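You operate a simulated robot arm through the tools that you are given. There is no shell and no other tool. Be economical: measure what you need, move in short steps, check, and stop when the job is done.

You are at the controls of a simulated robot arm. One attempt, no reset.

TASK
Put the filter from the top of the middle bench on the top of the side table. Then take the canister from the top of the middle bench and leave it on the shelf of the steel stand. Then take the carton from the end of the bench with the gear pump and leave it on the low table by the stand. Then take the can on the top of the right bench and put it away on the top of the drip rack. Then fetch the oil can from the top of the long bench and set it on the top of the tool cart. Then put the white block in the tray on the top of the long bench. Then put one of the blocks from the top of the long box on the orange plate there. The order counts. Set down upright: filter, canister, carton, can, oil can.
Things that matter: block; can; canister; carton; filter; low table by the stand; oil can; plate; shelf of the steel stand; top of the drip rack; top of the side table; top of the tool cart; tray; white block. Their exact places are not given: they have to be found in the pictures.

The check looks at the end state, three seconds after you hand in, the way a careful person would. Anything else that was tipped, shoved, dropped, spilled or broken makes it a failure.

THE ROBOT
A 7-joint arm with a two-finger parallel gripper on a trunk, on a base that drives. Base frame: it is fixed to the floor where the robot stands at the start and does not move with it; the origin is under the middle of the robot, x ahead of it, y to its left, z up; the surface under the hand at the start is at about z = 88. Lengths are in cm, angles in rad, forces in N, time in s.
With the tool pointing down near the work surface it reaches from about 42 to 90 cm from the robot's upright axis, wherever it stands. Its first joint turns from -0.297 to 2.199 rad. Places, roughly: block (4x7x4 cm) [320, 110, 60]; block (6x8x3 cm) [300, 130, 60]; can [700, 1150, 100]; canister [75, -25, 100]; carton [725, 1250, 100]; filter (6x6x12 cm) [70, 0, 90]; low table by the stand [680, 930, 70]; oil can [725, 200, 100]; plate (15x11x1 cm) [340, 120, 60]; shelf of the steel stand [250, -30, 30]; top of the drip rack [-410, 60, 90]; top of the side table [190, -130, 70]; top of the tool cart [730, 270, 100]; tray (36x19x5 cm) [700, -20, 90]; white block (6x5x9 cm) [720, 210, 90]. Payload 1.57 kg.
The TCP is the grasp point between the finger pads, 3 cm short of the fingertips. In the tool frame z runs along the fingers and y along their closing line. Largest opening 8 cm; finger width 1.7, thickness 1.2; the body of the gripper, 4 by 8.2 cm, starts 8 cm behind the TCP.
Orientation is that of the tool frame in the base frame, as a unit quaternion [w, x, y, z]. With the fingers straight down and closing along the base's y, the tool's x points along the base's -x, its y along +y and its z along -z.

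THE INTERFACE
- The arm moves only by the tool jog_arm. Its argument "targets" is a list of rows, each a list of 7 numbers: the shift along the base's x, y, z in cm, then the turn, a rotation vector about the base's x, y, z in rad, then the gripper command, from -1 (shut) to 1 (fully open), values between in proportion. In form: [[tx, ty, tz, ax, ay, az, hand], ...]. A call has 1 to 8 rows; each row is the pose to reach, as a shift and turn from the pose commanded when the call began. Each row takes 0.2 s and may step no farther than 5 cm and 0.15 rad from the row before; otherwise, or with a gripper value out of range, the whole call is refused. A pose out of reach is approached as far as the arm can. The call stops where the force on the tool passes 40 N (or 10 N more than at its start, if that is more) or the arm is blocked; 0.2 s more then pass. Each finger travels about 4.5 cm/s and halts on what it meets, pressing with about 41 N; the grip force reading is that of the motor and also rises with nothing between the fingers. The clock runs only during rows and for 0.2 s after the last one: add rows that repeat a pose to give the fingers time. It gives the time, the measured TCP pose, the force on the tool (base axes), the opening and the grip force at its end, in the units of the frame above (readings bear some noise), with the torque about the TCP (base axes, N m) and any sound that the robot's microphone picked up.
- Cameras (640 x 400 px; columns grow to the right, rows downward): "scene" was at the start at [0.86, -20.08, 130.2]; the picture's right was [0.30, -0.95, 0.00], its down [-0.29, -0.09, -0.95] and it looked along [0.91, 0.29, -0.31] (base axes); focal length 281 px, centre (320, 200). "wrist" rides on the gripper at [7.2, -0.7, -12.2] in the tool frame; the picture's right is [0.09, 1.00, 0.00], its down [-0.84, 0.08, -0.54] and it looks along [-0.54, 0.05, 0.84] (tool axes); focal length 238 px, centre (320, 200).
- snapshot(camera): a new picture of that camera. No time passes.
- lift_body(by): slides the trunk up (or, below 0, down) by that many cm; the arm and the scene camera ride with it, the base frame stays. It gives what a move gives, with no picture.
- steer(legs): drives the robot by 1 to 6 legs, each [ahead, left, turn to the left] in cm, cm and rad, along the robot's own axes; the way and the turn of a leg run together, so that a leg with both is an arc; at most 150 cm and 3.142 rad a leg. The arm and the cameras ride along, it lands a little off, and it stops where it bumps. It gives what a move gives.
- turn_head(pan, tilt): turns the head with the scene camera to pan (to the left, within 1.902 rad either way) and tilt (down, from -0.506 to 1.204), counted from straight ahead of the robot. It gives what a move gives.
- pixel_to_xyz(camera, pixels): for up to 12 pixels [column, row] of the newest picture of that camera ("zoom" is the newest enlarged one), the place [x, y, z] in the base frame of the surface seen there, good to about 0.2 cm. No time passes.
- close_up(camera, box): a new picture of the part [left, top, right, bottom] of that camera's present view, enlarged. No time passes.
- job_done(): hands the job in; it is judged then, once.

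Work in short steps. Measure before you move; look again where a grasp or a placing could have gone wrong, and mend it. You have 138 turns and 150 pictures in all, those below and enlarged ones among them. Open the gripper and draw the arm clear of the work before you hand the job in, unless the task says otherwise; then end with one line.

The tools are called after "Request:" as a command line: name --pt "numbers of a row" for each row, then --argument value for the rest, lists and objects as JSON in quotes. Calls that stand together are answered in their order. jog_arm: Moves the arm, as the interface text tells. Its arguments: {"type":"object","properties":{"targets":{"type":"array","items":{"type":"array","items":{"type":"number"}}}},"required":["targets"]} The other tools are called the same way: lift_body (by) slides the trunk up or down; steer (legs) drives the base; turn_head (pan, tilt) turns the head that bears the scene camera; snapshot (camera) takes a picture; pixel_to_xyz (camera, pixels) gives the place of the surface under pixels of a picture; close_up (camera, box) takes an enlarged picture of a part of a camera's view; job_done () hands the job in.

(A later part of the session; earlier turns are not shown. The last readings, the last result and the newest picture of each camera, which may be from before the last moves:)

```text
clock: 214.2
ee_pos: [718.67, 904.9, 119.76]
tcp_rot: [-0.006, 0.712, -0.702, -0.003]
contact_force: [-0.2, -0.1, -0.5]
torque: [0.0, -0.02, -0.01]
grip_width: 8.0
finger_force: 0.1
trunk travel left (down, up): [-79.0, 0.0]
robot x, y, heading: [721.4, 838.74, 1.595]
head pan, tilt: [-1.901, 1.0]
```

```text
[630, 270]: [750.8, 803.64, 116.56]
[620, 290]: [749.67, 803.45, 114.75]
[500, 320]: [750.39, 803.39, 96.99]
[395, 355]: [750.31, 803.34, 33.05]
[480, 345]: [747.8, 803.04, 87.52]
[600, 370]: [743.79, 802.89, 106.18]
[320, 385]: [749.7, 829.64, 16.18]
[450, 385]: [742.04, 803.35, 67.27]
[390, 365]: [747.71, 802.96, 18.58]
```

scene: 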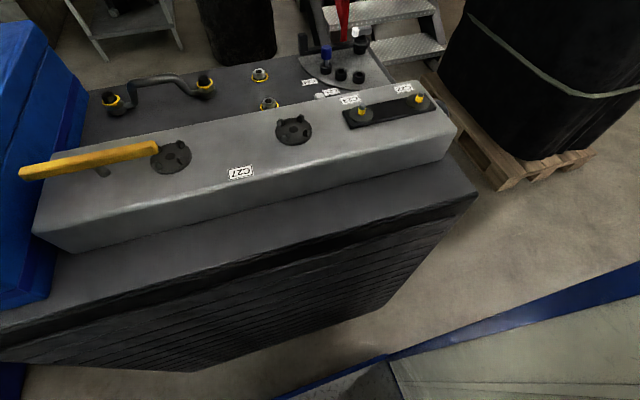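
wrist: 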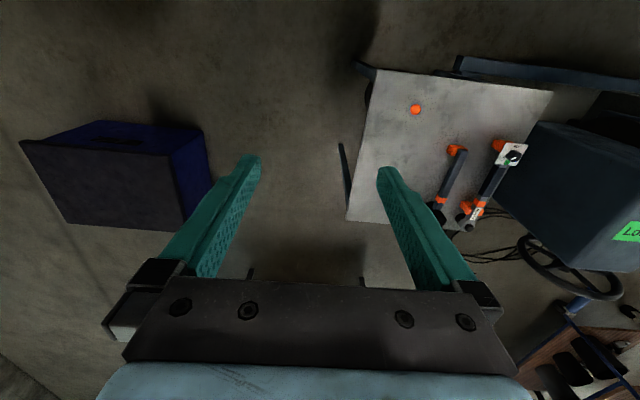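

Footprint is about ±37 × ±29. Back up to y≈747, check the position, then strafe right between pallet (y≤697) and cabinet (y≥795).

Request:
steer --legs '[[0, -6, -0.022], [-91, 0, 0]]'

Request:
steer --legs '[[0, 0, 0.0]]'

```text
clock: 219.5
ee_pos: [726.25, 814.83, 119.67]
tcp_rot: [0.006, -0.702, 0.712, 0.003]
contact_force: [-0.4, -0.5, 0.5]
torque: [0.0, 0.02, 0.01]
grip_width: 8.01
finger_force: 0.1
trunk travel left (down, up): [-79.0, 0.0]
robot x, y, heading: [727.05, 748.5, 1.563]
head pan, tilt: [-1.901, 1.0]
```

```text
clock: 220.2
ee_pos: [726.39, 814.84, 119.75]
tcp_rot: [0.005, -0.702, 0.712, 0.003]
contact_force: [0.2, 0.2, 0.0]
torque: [0.01, 0.01, -0.01]
grip_width: 8.02
finger_force: 0.1
trunk travel left (down, up): [-79.0, 0.0]
robot x, y, heading: [727.17, 748.69, 1.563]
head pan, tilt: [-1.901, 1.0]
```

The hand will pass over the cabinet (things up to z≈106–113), so raise it 9 cm first, then strafe.

Request:
jog_arm --pt "0 0 4.5 0 0 0 1" --pt "0 0 9 0 0 0 1" --pt "0 0 9 0 0 0 1"

Request:
steer --legs '[[0, -66, 0.004], [0, -66, 0.004]]'

```text
clock: 221.0
ee_pos: [726.38, 814.89, 128.75]
tcp_rot: [0.006, -0.701, 0.713, 0.003]
contact_force: [0.1, -0.2, 0.1]
torque: [-0.03, 0.0, 0.02]
grip_width: 8.0
finger_force: 0.0
trunk travel left (down, up): [-79.0, 0.0]
robot x, y, heading: [726.86, 748.4, 1.566]
head pan, tilt: [-1.901, 1.0]
```

```text
clock: 228.0
ee_pos: [857.93, 814.56, 128.9]
tcp_rot: [0.005, -0.706, 0.709, 0.004]
contact_force: [0.0, -0.3, -0.5]
torque: [0.02, 0.02, 0.02]
grip_width: 8.02
finger_force: 0.1
trunk travel left (down, up): [-79.0, 0.0]
robot x, y, heading: [859.38, 748.8, 1.574]
head pan, tilt: [-1.901, 1.0]
```

Now north past the stairs, shift right, and continue beside the bench; then look left.

Request:
steer --legs '[[130, 0, 0], [0, -20, 0], [150, 0, 0], [100, 0, 0]]'

Request:
turn_head --pan 0.5 --tilt 0.3

Request:
snapshot --camera "scene"

Request:
snapshot --camera "wrist"

```text
clock: 247.7
ee_pos: [867.25, 1198.33, 128.67]
tcp_rot: [-0.005, 0.717, -0.697, -0.004]
contact_force: [0.7, -0.6, 0.4]
torque: [0.04, 0.0, 0.0]
grip_width: 7.98
finger_force: 0.0
trunk travel left (down, up): [-79.0, 0.0]
robot x, y, heading: [870.5, 1132.11, 1.605]
head pan, tilt: [-1.901, 1.0]
```

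```text
clock: 249.9
ee_pos: [867.29, 1198.3, 128.82]
tcp_rot: [-0.005, 0.717, -0.697, -0.003]
contact_force: [0.6, -0.3, 0.4]
torque: [-0.01, 0.01, -0.01]
grip_width: 7.99
finger_force: 0.0
trunk travel left (down, up): [-79.0, 0.0]
robot x, y, heading: [870.58, 1132.08, 1.607]
head pan, tilt: [0.499, 0.3]
```

```text
85 pictures are left
```

scene: 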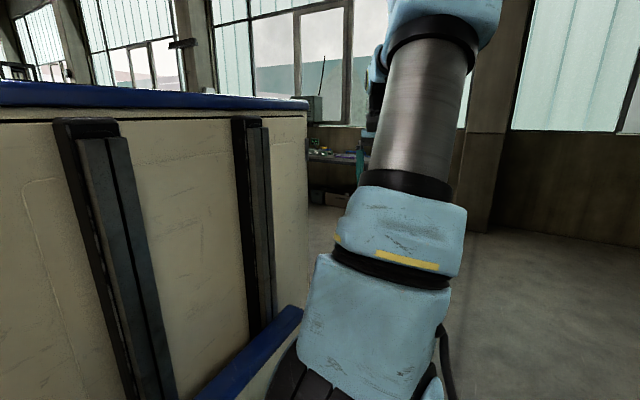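

```text
84 pictures are left
```

wrist: 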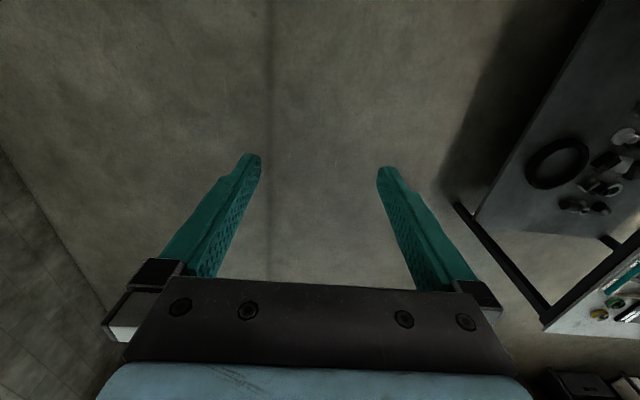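

The trunk blocks the left view, so I turn to face the bench (heading π).

Request:
steer --legs '[[0, 0, 1.535]]'

Request:
turn_head --pan -0.3 --tilt 0.35

Request:
snapshot --camera "scene"

Request:
snapshot --camera "wrist"

```text
clock: 254.0
ee_pos: [804.55, 1130.88, 128.76]
tcp_rot: [-0.001, 1.0, -0.002, -0.006]
contact_force: [0.5, 0.0, 1.1]
torque: [0.02, 0.0, -0.01]
grip_width: 8.0
finger_force: 0.1
trunk travel left (down, up): [-79.0, 0.0]
robot x, y, heading: [871.17, 1132.34, -3.145]
head pan, tilt: [0.499, 0.3]
```

```text
clock: 255.1
ee_pos: [804.57, 1130.81, 128.8]
tcp_rot: [-0.002, 1.0, -0.003, -0.006]
contact_force: [-0.7, -1.2, -0.4]
torque: [-0.02, 0.0, 0.02]
grip_width: 8.0
finger_force: 0.0
trunk travel left (down, up): [-79.0, 0.0]
robot x, y, heading: [870.54, 1132.35, -3.14]
head pan, tilt: [-0.3, 0.351]
```

```text
83 pictures are left
```

scene: 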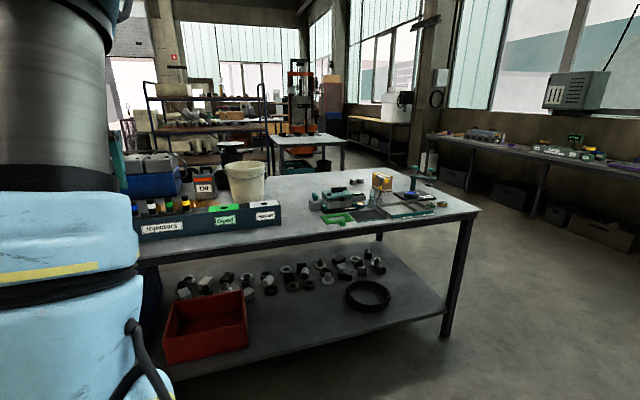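

```text
82 pictures are left
```

wrist: 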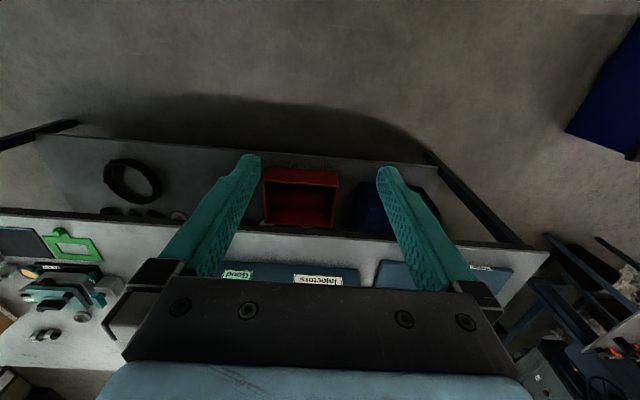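

The carton appears at (382,181) on the bench's north end, the can (orange "Oil" label) at (203,187). Zoom and measure.

Request:
close_up --camera "scene" --box '[300, 150, 480, 260]'

Request:
pixel_to_xyz --camera "scene" --pixels '[[382, 173], [373, 186], [382, 191], [392, 186], [480, 210], [378, 172], [388, 172], [385, 185], [415, 200], [355, 183], [330, 195], [245, 200]]'

Request:
close_up --camera "scene" --box '[120, 140, 300, 250]'

Request:
pixel_to_xyz --camera "scene" --pixels '[[203, 188], [195, 180], [212, 180], [203, 172], [205, 196], [235, 175], [265, 175], [150, 185], [280, 203], [185, 200], [250, 170], [170, 160]]'

```text
3.56 times, centred on (390, 205) of scene
```

zoom: 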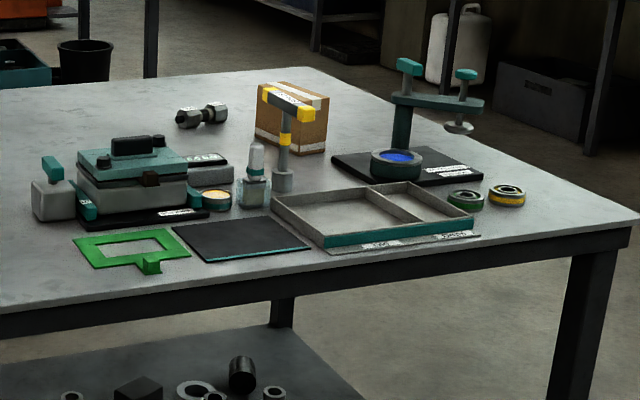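

```text
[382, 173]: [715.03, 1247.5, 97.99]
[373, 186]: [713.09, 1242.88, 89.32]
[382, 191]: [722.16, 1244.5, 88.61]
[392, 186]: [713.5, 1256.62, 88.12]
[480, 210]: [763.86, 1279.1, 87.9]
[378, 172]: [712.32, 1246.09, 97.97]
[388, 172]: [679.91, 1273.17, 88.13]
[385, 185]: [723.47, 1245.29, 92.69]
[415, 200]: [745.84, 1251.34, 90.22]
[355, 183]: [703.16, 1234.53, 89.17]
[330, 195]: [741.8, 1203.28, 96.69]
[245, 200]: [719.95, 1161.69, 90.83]
```

```text
3.56 times, centred on (210, 195) of scene
```

zoom: 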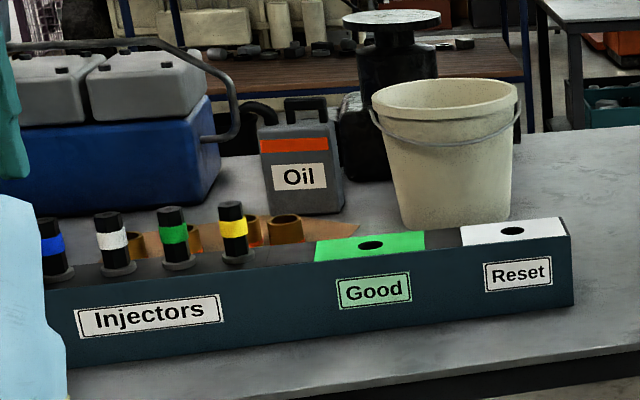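

```text
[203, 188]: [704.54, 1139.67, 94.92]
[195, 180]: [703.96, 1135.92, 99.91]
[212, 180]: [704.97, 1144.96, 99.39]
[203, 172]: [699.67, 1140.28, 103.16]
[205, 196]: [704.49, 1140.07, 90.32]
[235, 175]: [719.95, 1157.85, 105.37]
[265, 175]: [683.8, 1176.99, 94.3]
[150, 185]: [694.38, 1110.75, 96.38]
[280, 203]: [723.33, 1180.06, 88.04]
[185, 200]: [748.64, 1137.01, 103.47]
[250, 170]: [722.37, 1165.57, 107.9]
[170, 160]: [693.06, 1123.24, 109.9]
```

Carton top z≈98 at about (714,1250), with a T-handle tool right in front of it. Drive closer (x≈810, y≈1245) for an overhead view.

Request:
steer --legs '[[0, -113, 0], [58, 0, 0]]'

Request:
snapshot --camera "wrist"

Request:
snapshot --camera "scene"

```text
clock: 263.7
ee_pos: [746.97, 1242.13, 128.72]
tcp_rot: [-0.003, 1.0, -0.002, -0.007]
contact_force: [-0.5, -1.1, 0.4]
torque: [-0.02, 0.0, -0.04]
grip_width: 8.03
finger_force: 0.0
trunk travel left (down, up): [-79.0, 0.0]
robot x, y, heading: [813.04, 1243.76, -3.14]
head pan, tilt: [-0.3, 0.351]
```

```text
79 pictures are left
```

wrist: 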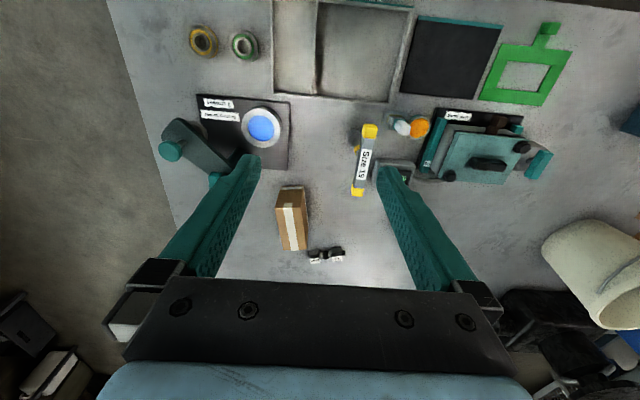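

```text
78 pictures are left
```

scene: 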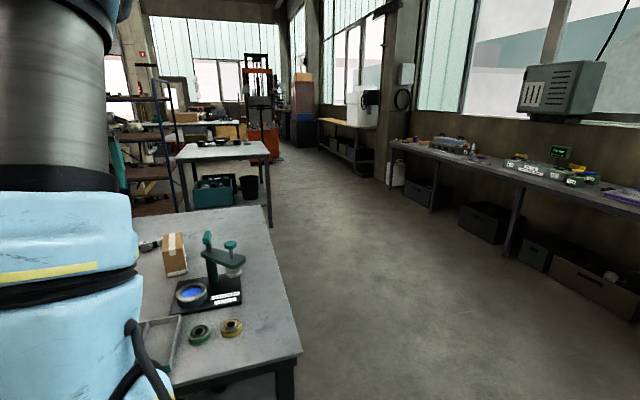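

Measure the carton corners and neighbours in the wrist view.

Request:
pixel_to_xyz --camera "wrist" --pixels '[[277, 210], [303, 205], [307, 245], [283, 249], [292, 228], [280, 188], [302, 187], [370, 130], [358, 190], [170, 150], [262, 125], [326, 255]]'

Request:
close_up --camera "wrist" --box '[220, 150, 400, 280]'

```text
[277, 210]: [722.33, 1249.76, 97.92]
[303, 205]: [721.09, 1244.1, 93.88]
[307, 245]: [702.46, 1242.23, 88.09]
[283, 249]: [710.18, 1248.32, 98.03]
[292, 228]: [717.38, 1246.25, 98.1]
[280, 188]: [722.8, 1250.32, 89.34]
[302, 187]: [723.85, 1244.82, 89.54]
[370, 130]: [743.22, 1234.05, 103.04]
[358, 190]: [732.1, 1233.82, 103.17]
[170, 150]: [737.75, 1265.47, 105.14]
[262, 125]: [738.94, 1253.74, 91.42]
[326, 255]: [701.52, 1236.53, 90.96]
```

```text
3.08 times, centred on (310, 215) of wrist
```

zoom: 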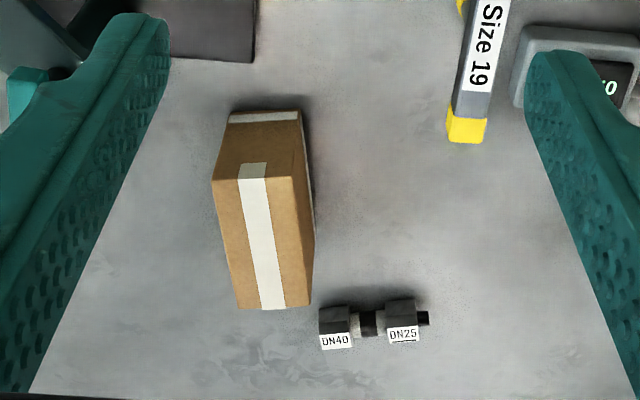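

Request:
pixel_to_xyz --camera "zoom" --pixels '[[217, 184], [291, 181], [308, 300], [240, 304], [262, 240], [300, 125], [228, 122]]'

```text
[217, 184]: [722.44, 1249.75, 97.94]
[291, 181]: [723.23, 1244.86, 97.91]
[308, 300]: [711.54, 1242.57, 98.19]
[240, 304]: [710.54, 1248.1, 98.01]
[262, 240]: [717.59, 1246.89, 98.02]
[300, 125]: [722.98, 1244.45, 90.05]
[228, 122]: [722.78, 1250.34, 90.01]
```

Carton centre (717.0,1246.3), ~12×5.7, top 98, yaw +0.17 from the tool. Close in 8 cm, lower trunk 14.

Request:
steer --legs '[[8, -3, 0]]'

Request:
lift_body --by -12

```text
clock: 264.8
ee_pos: [738.9, 1245.19, 128.67]
tcp_rot: [-0.001, 1.0, -0.001, -0.006]
contact_force: [-0.1, 0.2, 0.0]
torque: [0.03, -0.02, 0.01]
grip_width: 8.01
finger_force: 0.1
trunk travel left (down, up): [-79.0, 0.0]
robot x, y, heading: [805.18, 1246.53, -3.137]
head pan, tilt: [-0.3, 0.351]
```

```text
clock: 266.3
ee_pos: [738.85, 1245.24, 116.77]
tcp_rot: [-0.003, 1.0, -0.001, -0.007]
contact_force: [-0.7, 0.2, 0.2]
torque: [-0.02, -0.03, 0.01]
grip_width: 8.01
finger_force: 0.0
trunk travel left (down, up): [-67.0, 12.0]
robot x, y, heading: [805.22, 1247.05, -3.135]
head pan, tilt: [-0.3, 0.351]
```

Request:
jog_arm --pt "-4.8 0.2 0 0 0 0.05 1" --pt "-9.6 0.4 0 0 0 0.1 1" --pt "-14.4 0.7 0 0 0 0.165 1" --pt "-19 0.9 0 0 0 0.165 1" --pt "-21.8 1.1 -3 0 0 0.165 1" --pt "-21.8 1.1 -7.5 0 0 0.165 1" --pt "-21.8 1.1 -12 0 0 0.165 1" --pt "-21.8 1.1 -12 0 0 0.165 1"

Request:
snapshot --camera "wrist"

```text
clock: 268.1
ee_pos: [717.3, 1246.42, 104.53]
tcp_rot: [-0.001, 0.997, 0.081, -0.007]
contact_force: [-0.1, -0.2, -0.9]
torque: [0.03, -0.02, -0.01]
grip_width: 8.01
finger_force: 0.0
out of reach, approached as far as the arm can: row 5
trunk travel left (down, up): [-67.0, 12.0]
robot x, y, heading: [805.23, 1246.77, -3.14]
head pan, tilt: [-0.3, 0.351]
```

```text
76 pictures are left
```

wrist: 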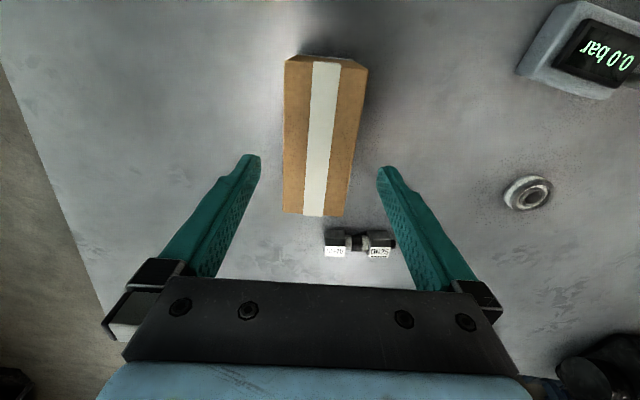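

Aligned. Descend 11 and grip.

Request:
jog_arm --pt "0 0 -4 0 0 0 1" --pt "0 0 -8 0 0 0 1" --pt "0 0 -11 0 0 0 1" --pt "0 0 -11 0 0 0 1" --pt "0 0 -11 0 0 0 -1" --pt "0 0 -11 0 0 0 -1" --pt "0 0 -11 0 0 0 -1" --pt "0 0 -11 0 0 0 -1"

Request:
jog_arm --pt "0 0 4.5 0 0 0 -1" --pt "0 0 9 0 0 0 -1" --pt "0 0 12 0 0 0 -1" --pt "0 0 12 0 0 0 -1"

Request:
snapshot --camera "wrist"

```text
clock: 269.9
ee_pos: [717.14, 1246.23, 93.72]
tcp_rot: [-0.001, 0.997, 0.08, -0.006]
contact_force: [-0.1, 0.6, 0.5]
torque: [-0.06, 0.15, -0.06]
grip_width: 5.99
finger_force: 39.8
trunk travel left (down, up): [-67.0, 12.0]
robot x, y, heading: [805.05, 1246.65, -3.137]
head pan, tilt: [-0.3, 0.351]
```

```text
clock: 270.9
ee_pos: [717.05, 1246.32, 105.67]
tcp_rot: [-0.002, 0.997, 0.081, -0.006]
contact_force: [0.2, 0.5, -2.5]
torque: [0.0, 0.02, 0.03]
grip_width: 6.0
finger_force: 41.3
trunk travel left (down, up): [-67.0, 12.0]
robot x, y, heading: [805.41, 1246.85, -3.144]
head pan, tilt: [-0.3, 0.351]
```

```text
75 pictures are left
```

wrist: 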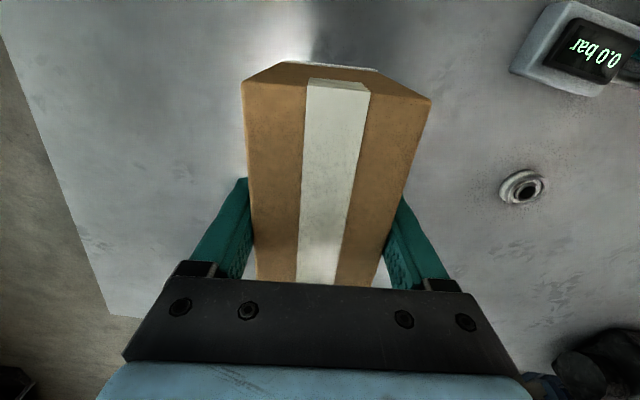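

Carton held (6.0 cm, 2.5 N). Raise the trunk, retract the arm, and drive back by the known route.

Request:
lift_body --by 12

Request:
jog_arm --pt "4.8 -0.2 0 0 0 -0.05 -1" --pt "9.6 -0.4 0 0 0 -0.1 -1" --pt "14.4 -0.7 1 0 0 -0.165 -1" --pt "19 -0.9 3 0 0 -0.165 -1" --pt "22 -1.1 7 0 0 -0.165 -1" --pt "22 -1.1 10 0 0 -0.165 -1" --pt "22 -1.1 10 0 0 -0.165 -1"

Request:
steer --legs '[[-66, 0, 0], [0, 0, -1.567]]'

```text
clock: 272.4
ee_pos: [717.12, 1246.31, 117.78]
tcp_rot: [-0.002, 0.997, 0.081, -0.006]
contact_force: [-0.3, 0.1, -1.4]
torque: [0.03, 0.02, 0.03]
grip_width: 5.95
finger_force: 40.7
trunk travel left (down, up): [-79.0, 0.0]
robot x, y, heading: [804.85, 1246.53, -3.139]
head pan, tilt: [-0.3, 0.351]
```

```text
refused: row 4 steps farther than a row can; nothing moved
```

```text
clock: 279.9
ee_pos: [871.14, 1335.11, 117.79]
tcp_rot: [-0.005, 0.759, -0.652, -0.003]
contact_force: [0.1, 0.2, -2.4]
torque: [-0.03, -0.01, 0.03]
grip_width: 5.96
finger_force: 40.9
trunk travel left (down, up): [-79.0, 0.0]
robot x, y, heading: [870.52, 1247.05, 1.566]
head pan, tilt: [-0.3, 0.351]
```

Driving fine; now retract the arm with smaller rows and drive back south to y≈890.

Request:
jog_arm --pt "0 -4.5 0 0 0 -0.05 -1" --pt "0 -9 0 0 0 -0.1 -1" --pt "0 -13.5 1 0 0 -0.165 -1" --pt "0 -18 2 0 0 -0.165 -1" --pt "0 -22 4 0 0 -0.165 -1" --pt "0 -22 8 0 0 -0.165 -1" --pt "0 -22 8 0 0 -0.165 -1"

Request:
steer --legs '[[-120, 0, 0.002], [-120, 0, 0.002], [-120, 0, 0.002]]'

```text
clock: 281.5
ee_pos: [871.29, 1313.31, 125.72]
tcp_rot: [0.006, -0.702, 0.712, 0.002]
contact_force: [0.1, 0.3, -2.3]
torque: [-0.04, 0.01, 0.01]
grip_width: 5.99
finger_force: 41.1
trunk travel left (down, up): [-79.0, 0.0]
robot x, y, heading: [871.0, 1247.09, 1.563]
head pan, tilt: [-0.3, 0.351]
```

```text
clock: 298.9
ee_pos: [870.06, 954.16, 125.72]
tcp_rot: [-0.006, 0.71, -0.704, -0.003]
contact_force: [0.6, -0.7, -2.5]
torque: [0.03, 0.0, -0.02]
grip_width: 5.98
finger_force: 40.9
trunk travel left (down, up): [-79.0, 0.0]
robot x, y, heading: [871.05, 887.97, 1.588]
head pan, tilt: [-0.3, 0.351]
```

Request:
steer --legs '[[0, 12, -0.017], [-140, 0, 0]]'

Request:
steer --legs '[[0, 0, 0]]'

```text
clock: 306.7
ee_pos: [858.94, 815.16, 125.69]
tcp_rot: [0.006, -0.705, 0.709, 0.003]
contact_force: [0.1, 0.2, -1.7]
torque: [-0.02, 0.02, 0.0]
grip_width: 6.0
finger_force: 40.8
trunk travel left (down, up): [-79.0, 0.0]
robot x, y, heading: [858.29, 749.08, 1.567]
head pan, tilt: [-0.3, 0.351]
```

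```text
clock: 307.4
ee_pos: [858.96, 815.02, 125.77]
tcp_rot: [0.005, -0.705, 0.71, 0.003]
contact_force: [0.5, 0.0, -2.9]
torque: [-0.02, 0.0, -0.03]
grip_width: 5.98
finger_force: 41.1
trunk travel left (down, up): [-79.0, 0.0]
robot x, y, heading: [858.53, 748.85, 1.568]
head pan, tilt: [-0.3, 0.351]
```

Strafe left to x≈730, then ahead to y≈855.

Request:
steer --legs '[[0, 64, 0], [0, 64, 0.0]]'

Request:
steer --legs '[[106, 0, 0.0]]'

Request:
snapshot --camera "wrist"

```text
clock: 314.2
ee_pos: [730.41, 815.24, 125.72]
tcp_rot: [0.005, -0.704, 0.71, 0.003]
contact_force: [-0.1, 0.2, -2.4]
torque: [-0.02, 0.01, -0.01]
grip_width: 5.98
finger_force: 40.6
trunk travel left (down, up): [-79.0, 0.0]
robot x, y, heading: [730.2, 748.95, 1.566]
head pan, tilt: [-0.3, 0.351]
```

```text
clock: 319.6
ee_pos: [729.67, 920.93, 125.68]
tcp_rot: [0.005, -0.707, 0.707, 0.003]
contact_force: [-1.0, 0.1, -2.9]
torque: [-0.01, 0.0, -0.01]
grip_width: 5.96
finger_force: 40.9
trunk travel left (down, up): [-79.0, 0.0]
robot x, y, heading: [729.94, 854.47, 1.577]
head pan, tilt: [-0.3, 0.351]
```

```text
74 pictures are left
```

wrist: 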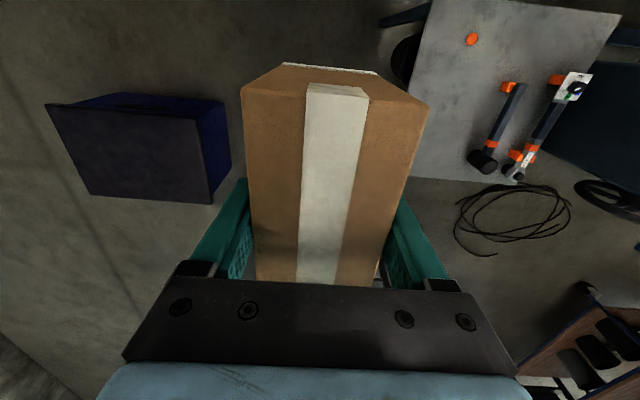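

Lower the trunk 40, then move over the table's free spot (695,931).

Request:
lift_body --by -40

Request:
jog_arm --pt "-4.7 1.4 0 0 0 0 -1" --pt "-9.4 2.8 0 0 0 0 -1" --pt "-14.1 4.2 0 0 0 0 -1" --pt "-18.8 5.6 0 0 0 0 -1" --pt "-23.5 7 0 0 0 0 -1" --pt "-28.2 8.4 0 0 0 0 -1" --pt "-32.9 9.7 0 0 0 0 -1" --pt "-34.5 10.2 0 0 0 0 -1"

Request:
snapshot --camera "wrist"

```text
clock: 323.4
ee_pos: [729.7, 920.98, 85.73]
tcp_rot: [0.005, -0.706, 0.708, 0.002]
contact_force: [0.3, -0.2, -2.6]
torque: [-0.04, 0.01, -0.02]
grip_width: 5.97
finger_force: 40.9
trunk travel left (down, up): [-39.0, 40.0]
robot x, y, heading: [729.87, 854.92, 1.574]
head pan, tilt: [-0.3, 0.351]
```

```text
clock: 325.2
ee_pos: [701.51, 926.98, 83.09]
tcp_rot: [0.005, -0.706, 0.708, 0.004]
contact_force: [-0.4, -0.9, -1.8]
torque: [0.02, -0.03, 0.0]
grip_width: 5.98
finger_force: 40.9
out of reach, approached as far as the arm can: row 6, 7, 8
trunk travel left (down, up): [-39.0, 40.0]
robot x, y, heading: [729.81, 854.56, 1.58]
head pan, tilt: [-0.3, 0.351]
```

```text
73 pictures are left
```

wrist: 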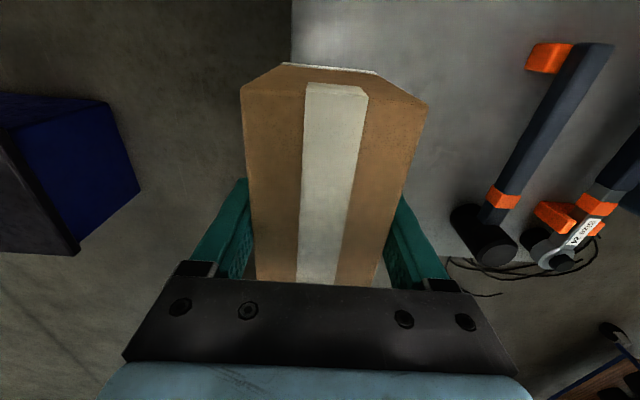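

Slightly out of reach; nudge the base ahead 6 cm and then continue.

Request:
steer --legs '[[6, 0, 0]]'

Request:
jog_arm --pt "-1 -1 -2 0 0 0 -1" --pt "-3 -2 -4 0 0 0 -1" --pt "-5 -3 -6 0 0 0 -1" --pt "-6.5 -3 -8 0 0 0 -1" --pt "-6.5 -3 -8 0 0 0 -1"

Request:
snapshot --camera "wrist"

```text
clock: 326.2
ee_pos: [701.42, 932.85, 82.9]
tcp_rot: [0.005, -0.707, 0.708, 0.003]
contact_force: [0.2, 0.1, -2.2]
torque: [0.0, -0.02, -0.01]
grip_width: 6.0
finger_force: 40.9
trunk travel left (down, up): [-39.0, 40.0]
robot x, y, heading: [730.11, 860.78, 1.577]
head pan, tilt: [-0.3, 0.351]
```

```text
clock: 327.4
ee_pos: [697.72, 930.76, 73.7]
tcp_rot: [-0.005, 0.707, -0.707, -0.002]
contact_force: [0.6, -0.5, -2.1]
torque: [-0.02, 0.02, -0.01]
grip_width: 5.96
finger_force: 41.5
out of reach, approached as far as the arm can: row 2, 3, 4, 5
trunk travel left (down, up): [-39.0, 40.0]
robot x, y, heading: [730.06, 860.88, 1.577]
head pan, tilt: [-0.3, 0.351]
```

```text
72 pictures are left
```

wrist: 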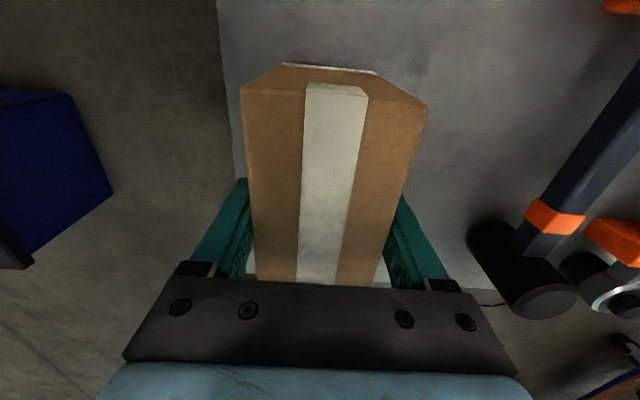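

The carton already is fully over the table (x 694.7–700.7, edge 704). Lower it gently.

Request:
jog_arm --pt "0.5 0 -1 0 0 0 -1" --pt "0.5 0 -2 0 0 0 -1" --pt "0.5 0 -2.6 0 0 0 -1" --pt "0.5 0 -2.6 0 0 0 -1"

```text
clock: 328.4
ee_pos: [698.15, 930.91, 71.39]
tcp_rot: [0.006, -0.706, 0.708, 0.006]
contact_force: [1.9, 1.8, 34.5]
torque: [0.07, -0.15, 0.16]
grip_width: 5.98
finger_force: 40.9
trunk travel left (down, up): [-39.0, 40.0]
robot x, y, heading: [729.88, 861.15, 1.573]
head pan, tilt: [-0.3, 0.351]
```

In contact with the table. Release and rise straight up.

Request:
jog_arm --pt "0 0 0.2 0 0 0 0" --pt "0 0 0.2 0 0 0 1" --pt "0 0 0.2 0 0 0 1" --pt "0 0 0.2 0 0 0 1"

Request:
lift_body --by 40

Request:
snapshot --camera "wrist"

```text
clock: 329.4
ee_pos: [698.22, 930.82, 71.33]
tcp_rot: [-0.005, 0.707, -0.707, -0.002]
contact_force: [-0.2, -0.8, 0.5]
torque: [-0.03, -0.01, -0.02]
grip_width: 8.01
finger_force: 0.0
trunk travel left (down, up): [-39.0, 40.0]
robot x, y, heading: [729.87, 860.7, 1.577]
head pan, tilt: [-0.3, 0.351]
```

```text
clock: 333.2
ee_pos: [698.27, 930.79, 111.21]
tcp_rot: [0.006, -0.707, 0.707, 0.002]
contact_force: [0.4, 0.1, -0.3]
torque: [0.03, 0.01, 0.01]
grip_width: 8.02
finger_force: 0.0
trunk travel left (down, up): [-79.0, 0.0]
robot x, y, heading: [729.87, 860.94, 1.579]
head pan, tilt: [-0.3, 0.351]
```

```text
71 pictures are left
```

wrist: 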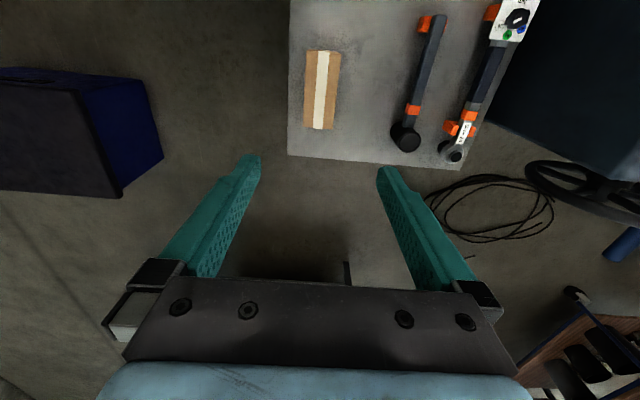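

Carton stands on the low table. Now retract the arm to the centre and go back round to the bench's east side for the can.

Request:
jog_arm --pt "4 0 2 0 0 0 1" --pt "8 -1 4 0 0 0 1" --pt "12 -2 6 0 0 0 1" --pt "16 -3 8 0 0 0 1" --pt "20 -3 10 0 0 0 1" --pt "24 -4 12 0 0 0 1" --pt "28 -4 14 0 0 0 1" --pt "32 -4 16.5 0 0 0 1"

Request:
steer --legs '[[0, 0, -0.006], [-112, 0, 0]]'

```text
clock: 335.0
ee_pos: [730.19, 926.88, 127.8]
tcp_rot: [-0.005, 0.707, -0.707, -0.003]
contact_force: [0.5, -0.8, -1.5]
torque: [0.03, -0.02, 0.02]
grip_width: 8.02
finger_force: 0.0
trunk travel left (down, up): [-79.0, 0.0]
robot x, y, heading: [729.71, 860.69, 1.576]
head pan, tilt: [-0.3, 0.351]
```

```text
clock: 341.1
ee_pos: [730.75, 813.72, 127.69]
tcp_rot: [0.005, -0.703, 0.711, 0.003]
contact_force: [-0.2, -0.5, -0.3]
torque: [0.01, -0.02, 0.0]
grip_width: 7.99
finger_force: 0.1
trunk travel left (down, up): [-79.0, 0.0]
robot x, y, heading: [729.82, 747.89, 1.566]
head pan, tilt: [-0.3, 0.351]
```

Request:
steer --legs '[[0, -65, 0.003], [0, -64, 0.003], [130, 0, 0], [0, -14, 0], [135, 0, 0], [127, 0, 0]]'

Request:
steer --legs '[[0, 0, 1.55], [30, 0, 0]]'

Request:
turn_head --pan -0.2 --tilt 0.6

Request:
snapshot --camera "scene"

Request:
snapshot --camera "wrist"

```text
clock: 367.4
ee_pos: [874.86, 1207.01, 127.77]
tcp_rot: [0.005, -0.703, 0.711, 0.002]
contact_force: [0.4, 0.5, 0.1]
torque: [0.01, 0.0, 0.02]
grip_width: 8.02
finger_force: 0.1
trunk travel left (down, up): [-79.0, 0.0]
robot x, y, heading: [873.67, 1140.85, 1.565]
head pan, tilt: [-0.3, 0.351]
```

```text
clock: 373.2
ee_pos: [777.52, 1144.03, 127.77]
tcp_rot: [-0.002, 1.0, -0.017, -0.005]
contact_force: [-0.3, 0.5, -0.1]
torque: [0.02, 0.01, -0.02]
grip_width: 7.99
finger_force: 0.0
trunk travel left (down, up): [-79.0, 0.0]
robot x, y, heading: [843.44, 1141.85, 3.116]
head pan, tilt: [-0.3, 0.351]
```

```text
clock: 374.0
ee_pos: [777.56, 1144.19, 127.68]
tcp_rot: [-0.002, 1.0, -0.017, -0.005]
contact_force: [0.1, 0.2, 0.1]
torque: [0.0, -0.05, 0.0]
grip_width: 8.0
finger_force: 0.0
trunk travel left (down, up): [-79.0, 0.0]
robot x, y, heading: [843.46, 1141.98, 3.118]
head pan, tilt: [-0.201, 0.6]
```

```text
70 pictures are left
```

scene: 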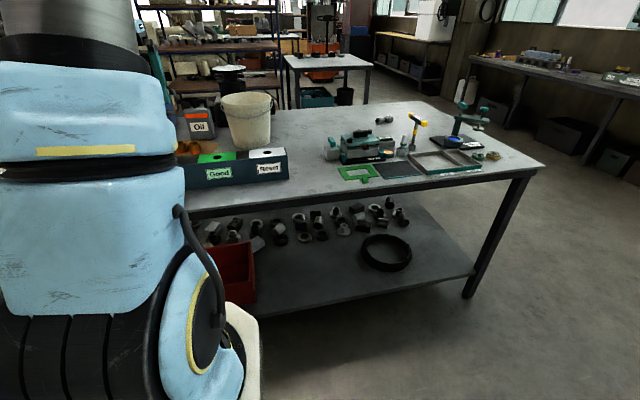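

```text
69 pictures are left
```

wrist: 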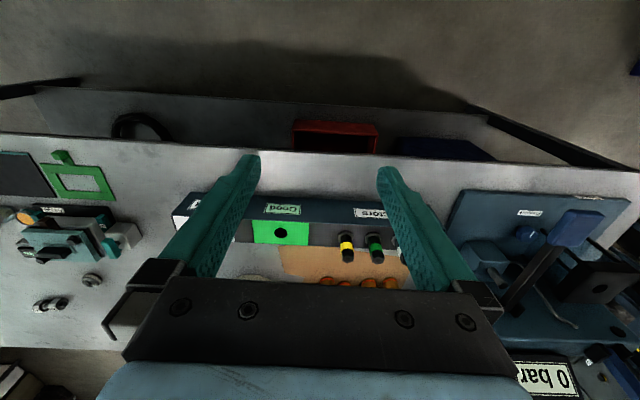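

Measure the lower shelf height/edge, the can and the bench's west edge.

Request:
pixel_to_xyz --camera "scene" --pixels '[[400, 285], [330, 300], [470, 270], [250, 305], [472, 290], [340, 108], [285, 112], [200, 127], [200, 112], [210, 130], [188, 117], [214, 115]]'

Request:
close_up --camera "scene" --box '[170, 90, 290, 190]'

```text
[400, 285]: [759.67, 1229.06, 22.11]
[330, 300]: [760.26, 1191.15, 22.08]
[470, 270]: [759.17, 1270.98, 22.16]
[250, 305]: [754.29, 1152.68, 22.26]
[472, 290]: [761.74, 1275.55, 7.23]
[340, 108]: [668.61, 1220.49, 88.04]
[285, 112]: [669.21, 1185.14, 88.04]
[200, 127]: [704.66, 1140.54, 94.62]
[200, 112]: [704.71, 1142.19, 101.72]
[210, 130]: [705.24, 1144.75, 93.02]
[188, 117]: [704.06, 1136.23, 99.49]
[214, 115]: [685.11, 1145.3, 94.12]
```

```text
4.00 times, centred on (230, 140) of scene
```

zoom: 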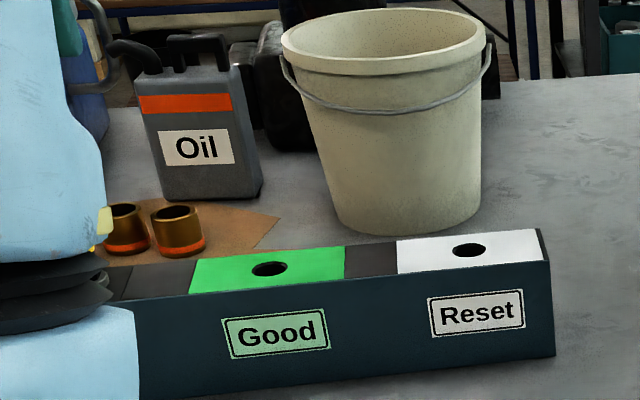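

Shelf z 22 makes going under risky; the bench's west edge is x≈668. First get an overhead view of the can: drive ahead 36.

Request:
steer --legs '[[36, 0, 0.024]]'

Request:
snapshot --camera "wrist"

Request:
pixel_to_xyz --camera "scene" --pixels '[[282, 108], [365, 105], [300, 105], [160, 90]]'

Request:
turn_head --pan -0.1 --tilt 0.25

Request:
snapshot --camera "scene"

```text
clock: 376.3
ee_pos: [741.38, 1143.24, 127.78]
tcp_rot: [-0.002, 1.0, -0.006, -0.006]
contact_force: [0.1, 1.1, -0.2]
torque: [-0.03, -0.01, -0.01]
grip_width: 8.01
finger_force: 0.2
trunk travel left (down, up): [-79.0, 0.0]
robot x, y, heading: [807.72, 1142.31, 3.137]
head pan, tilt: [-0.201, 0.6]
```

```text
67 pictures are left
```

wrist: 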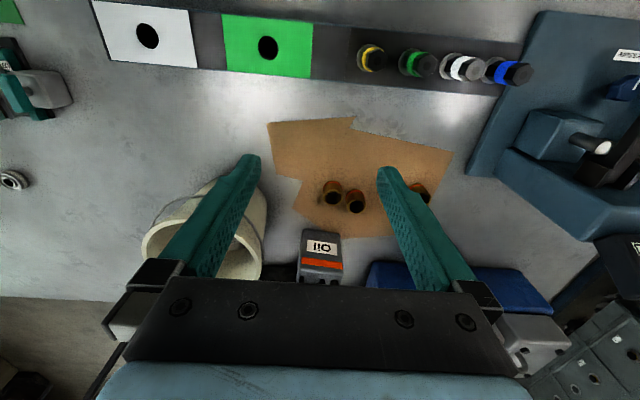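

```text
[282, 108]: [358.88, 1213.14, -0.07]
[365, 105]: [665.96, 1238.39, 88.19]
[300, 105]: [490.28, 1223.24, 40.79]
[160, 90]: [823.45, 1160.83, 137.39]
```

```text
clock: 377.1
ee_pos: [741.54, 1143.27, 127.73]
tcp_rot: [-0.002, 1.0, -0.006, -0.005]
contact_force: [0.1, 0.0, 0.5]
torque: [-0.01, -0.01, 0.01]
grip_width: 8.03
finger_force: 0.0
trunk travel left (down, up): [-79.0, 0.0]
robot x, y, heading: [807.56, 1142.44, 3.133]
head pan, tilt: [-0.099, 0.25]
```

```text
66 pictures are left
```

scene: 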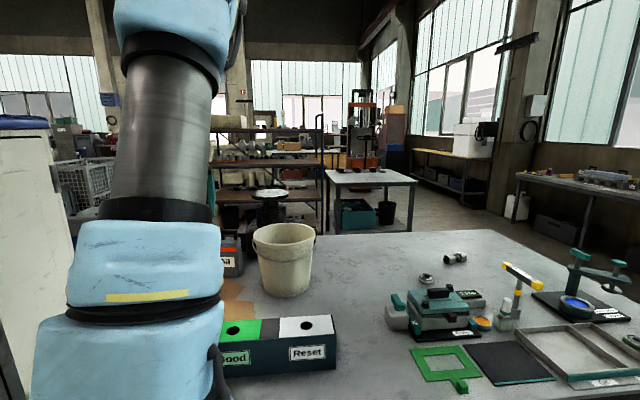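

Measure the clearances on the west side (rack, second table, stool).

Request:
pixel_to_xyz --camera "scene" --pixels '[[322, 230], [325, 182], [410, 183], [408, 230], [270, 192], [300, 200], [318, 150], [440, 215], [310, 185], [230, 192], [400, 250], [520, 245]]'

Request:
pixel_to_xyz --camera "wrist" --pixels '[[303, 235], [338, 240], [300, 275], [340, 280], [320, 262], [250, 260], [365, 270], [230, 190], [160, 250], [375, 265], [330, 230]]'

```text
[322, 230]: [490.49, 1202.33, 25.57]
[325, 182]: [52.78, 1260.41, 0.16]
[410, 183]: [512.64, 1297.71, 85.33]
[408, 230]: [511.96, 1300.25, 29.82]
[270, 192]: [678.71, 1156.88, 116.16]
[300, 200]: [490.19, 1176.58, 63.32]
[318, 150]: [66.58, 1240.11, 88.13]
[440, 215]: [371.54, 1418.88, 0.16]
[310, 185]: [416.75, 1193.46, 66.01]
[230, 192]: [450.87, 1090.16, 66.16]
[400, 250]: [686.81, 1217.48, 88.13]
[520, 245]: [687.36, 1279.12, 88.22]
```

```text
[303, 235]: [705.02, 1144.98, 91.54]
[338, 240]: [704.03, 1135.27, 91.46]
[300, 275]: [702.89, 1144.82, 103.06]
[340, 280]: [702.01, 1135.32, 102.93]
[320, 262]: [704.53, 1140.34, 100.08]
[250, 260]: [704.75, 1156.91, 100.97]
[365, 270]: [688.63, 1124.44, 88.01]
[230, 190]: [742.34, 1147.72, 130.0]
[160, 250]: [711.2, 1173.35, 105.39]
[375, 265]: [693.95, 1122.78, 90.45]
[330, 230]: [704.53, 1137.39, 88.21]
```

West aisle is x 512–668: good. Route: back to x≈870, north to y≈1335, west past the bench's north end. First check the north lane.

Request:
steer --legs '[[-62, 0, 0], [0, -130, 0]]'

Request:
turn_head --pan -0.4 --tilt 0.3

Request:
snapshot --camera "scene"

Request:
pixel_to_xyz --camera "scene" --pixels '[[320, 260], [400, 250], [300, 200], [420, 200], [500, 250], [560, 300], [350, 170], [250, 180]]'

```text
clock: 386.7
ee_pos: [804.0, 1272.91, 127.72]
tcp_rot: [-0.002, 1.0, -0.005, -0.006]
contact_force: [-0.3, 0.5, 0.1]
torque: [0.01, 0.0, -0.01]
grip_width: 7.98
finger_force: 0.0
trunk travel left (down, up): [-79.0, 0.0]
robot x, y, heading: [869.93, 1271.51, 3.137]
head pan, tilt: [-0.099, 0.25]
```

```text
clock: 387.5
ee_pos: [803.79, 1272.97, 127.71]
tcp_rot: [-0.002, 1.0, -0.006, -0.005]
contact_force: [0.7, 0.1, -0.3]
torque: [-0.02, 0.0, -0.03]
grip_width: 8.0
finger_force: 0.1
trunk travel left (down, up): [-79.0, 0.0]
robot x, y, heading: [869.92, 1271.7, 3.133]
head pan, tilt: [-0.4, 0.3]
```

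```text
65 pictures are left
```

scene: 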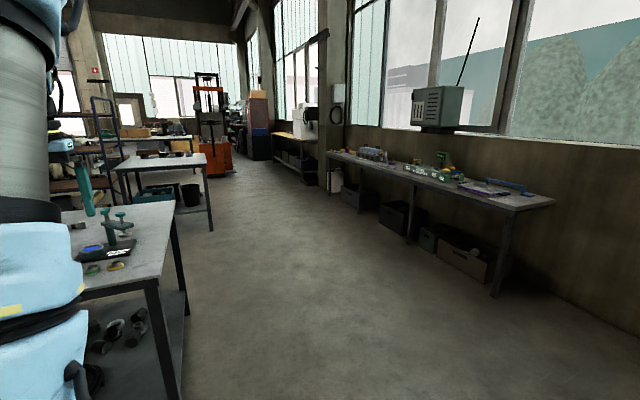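

```text
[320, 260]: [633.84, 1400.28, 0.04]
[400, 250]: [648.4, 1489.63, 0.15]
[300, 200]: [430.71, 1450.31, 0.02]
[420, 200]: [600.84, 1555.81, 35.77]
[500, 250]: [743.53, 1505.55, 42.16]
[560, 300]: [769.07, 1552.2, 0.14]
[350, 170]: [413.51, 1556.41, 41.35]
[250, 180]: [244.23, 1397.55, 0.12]
```

Wide open. Drive round to the west side of the bench and turn to face east.

Request:
steer --legs '[[0, -80, 0.005], [135, 0, 0], [130, 0, 0], [0, 105, 0], [0, 105, 0]]'

Request:
steer --legs '[[0, 0, -3.13]]'

Request:
turn_head --pan -0.3 --tilt 0.5

Request:
snapshot --camera "scene"

Request:
snapshot --camera "wrist"

```text
clock: 414.3
ee_pos: [537.8, 1141.71, 127.6]
tcp_rot: [-0.002, 1.0, -0.012, -0.004]
contact_force: [0.5, 0.5, -0.8]
torque: [-0.02, 0.02, 0.0]
grip_width: 7.99
finger_force: 0.0
trunk travel left (down, up): [-79.0, 0.0]
robot x, y, heading: [603.9, 1140.47, 3.132]
head pan, tilt: [-0.4, 0.3]
```

```text
clock: 422.0
ee_pos: [670.14, 1140.06, 127.69]
tcp_rot: [0.006, -0.002, 1.0, -0.002]
contact_force: [-0.5, 0.3, -1.0]
torque: [0.01, -0.02, -0.01]
grip_width: 8.0
finger_force: 0.0
trunk travel left (down, up): [-79.0, 0.0]
robot x, y, heading: [604.32, 1140.21, 0.01]
head pan, tilt: [-0.4, 0.3]
```

```text
clock: 422.7
ee_pos: [670.18, 1139.97, 127.71]
tcp_rot: [0.006, -0.003, 1.0, -0.001]
contact_force: [0.6, -0.5, -0.2]
torque: [0.0, -0.03, 0.0]
grip_width: 8.03
finger_force: 0.1
trunk travel left (down, up): [-79.0, 0.0]
robot x, y, heading: [603.83, 1139.68, 0.015]
head pan, tilt: [-0.3, 0.499]
```

```text
64 pictures are left
```

scene: 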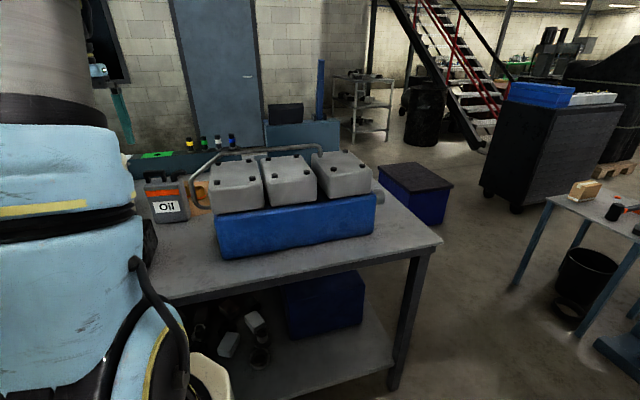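

```text
63 pictures are left
```

wrist: 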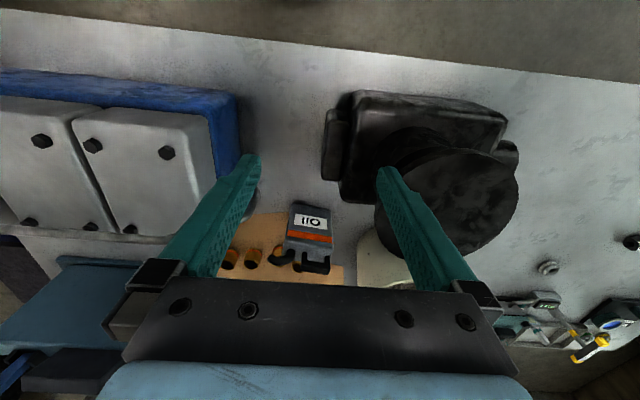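

Can at wrist (310,235), between the toolbox and the black unit. Zoom and measure.

Request:
close_up --camera "wrist" --box '[220, 180, 400, 290]'

Request:
pixel_to_xyz --camera "wrist" --pixels '[[294, 205], [335, 212], [288, 240], [331, 246], [310, 238], [315, 265], [280, 255], [400, 110], [330, 150], [235, 140], [450, 200], [385, 265]]'

```text
3.56 times, centred on (310, 235) of wrist
```

zoom: 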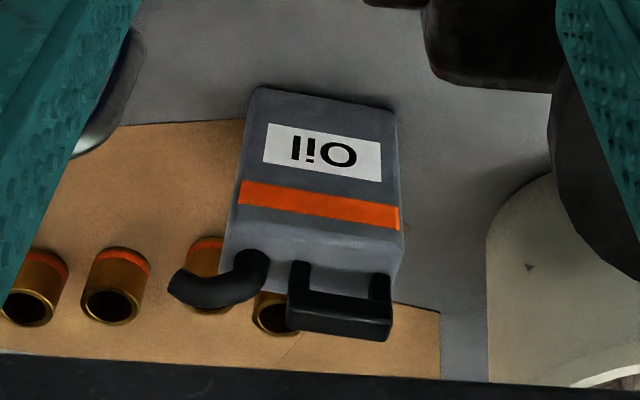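

```text
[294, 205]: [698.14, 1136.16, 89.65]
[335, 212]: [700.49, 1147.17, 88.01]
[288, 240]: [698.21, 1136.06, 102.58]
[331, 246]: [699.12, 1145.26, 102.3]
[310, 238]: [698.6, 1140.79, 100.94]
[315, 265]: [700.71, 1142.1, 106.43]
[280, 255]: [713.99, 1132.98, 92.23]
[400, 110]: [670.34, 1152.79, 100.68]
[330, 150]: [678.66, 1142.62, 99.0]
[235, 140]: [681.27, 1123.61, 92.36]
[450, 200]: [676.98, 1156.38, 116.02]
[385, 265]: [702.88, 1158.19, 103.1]
```

Can: x 698.3–704.7, y 1136–1145, handle z 106.4, yaw −0.1; thin along x, so the tool must turn 90°. Drive ahead 20 and rotate the tool +1.47.

Request:
steer --legs '[[20, 0, 0]]'

Request:
jog_arm --pt "1 0 0 0 0 0.15 1" --pt "2 0 0 0 0 0.3 1" --pt "3 0 0 0 0 0.45 1" --pt "4 0 0 0 0 0.6 1" --pt "5 0 0 0 0 0.75 1" --pt "6 0 0 0 0 0.9 1" --pt "7 0 0 0 0 1.05 1" --pt "8 0 0 0 0 1.2 1"

Request:
jog_arm --pt "1.5 0.3 0 0 0 0.135 1" --pt "3 0.5 0 0 0 0.27 1" --pt "3 0.5 0 0 0 0.27 1"

Request:
snapshot --camera "wrist"

```text
clock: 424.3
ee_pos: [690.44, 1140.32, 127.78]
tcp_rot: [0.006, -0.004, 1.0, -0.002]
contact_force: [0.0, -0.1, 0.3]
torque: [0.0, -0.07, 0.0]
grip_width: 7.97
finger_force: 0.0
trunk travel left (down, up): [-79.0, 0.0]
robot x, y, heading: [623.48, 1140.26, 0.015]
head pan, tilt: [-0.3, 0.499]
```

```text
clock: 426.1
ee_pos: [698.26, 1140.33, 127.68]
tcp_rot: [0.005, -0.568, 0.823, 0.001]
contact_force: [-0.7, -0.4, 0.4]
torque: [0.0, -0.05, 0.0]
grip_width: 8.01
finger_force: 0.1
trunk travel left (down, up): [-79.0, 0.0]
robot x, y, heading: [624.48, 1140.17, 0.01]
head pan, tilt: [-0.3, 0.499]
```

```text
clock: 426.9
ee_pos: [701.37, 1140.84, 127.79]
tcp_rot: [0.006, -0.674, 0.739, 0.002]
contact_force: [-0.8, 0.8, 0.4]
torque: [0.01, 0.02, 0.0]
grip_width: 8.01
finger_force: 0.1
trunk travel left (down, up): [-79.0, 0.0]
robot x, y, heading: [624.41, 1140.06, 0.012]
head pan, tilt: [-0.3, 0.499]
```

```text
61 pictures are left
```

wrist: 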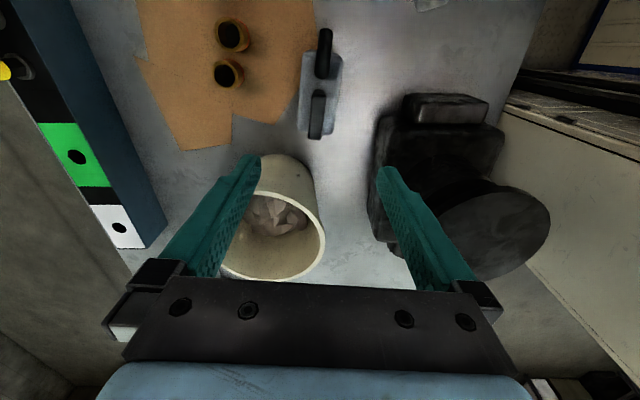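

Check the can's x-extent from this view before descending.

Request:
pixel_to_xyz --camera "wrist" --pixels '[[301, 95], [341, 72], [335, 110], [302, 75], [317, 115], [317, 135], [325, 35], [320, 80], [290, 158], [268, 160]]'

```text
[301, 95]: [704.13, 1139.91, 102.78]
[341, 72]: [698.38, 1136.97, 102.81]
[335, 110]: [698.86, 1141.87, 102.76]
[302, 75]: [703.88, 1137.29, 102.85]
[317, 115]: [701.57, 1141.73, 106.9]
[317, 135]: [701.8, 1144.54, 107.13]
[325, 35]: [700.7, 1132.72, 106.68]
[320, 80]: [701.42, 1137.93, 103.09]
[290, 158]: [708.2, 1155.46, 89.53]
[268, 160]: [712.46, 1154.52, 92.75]
```

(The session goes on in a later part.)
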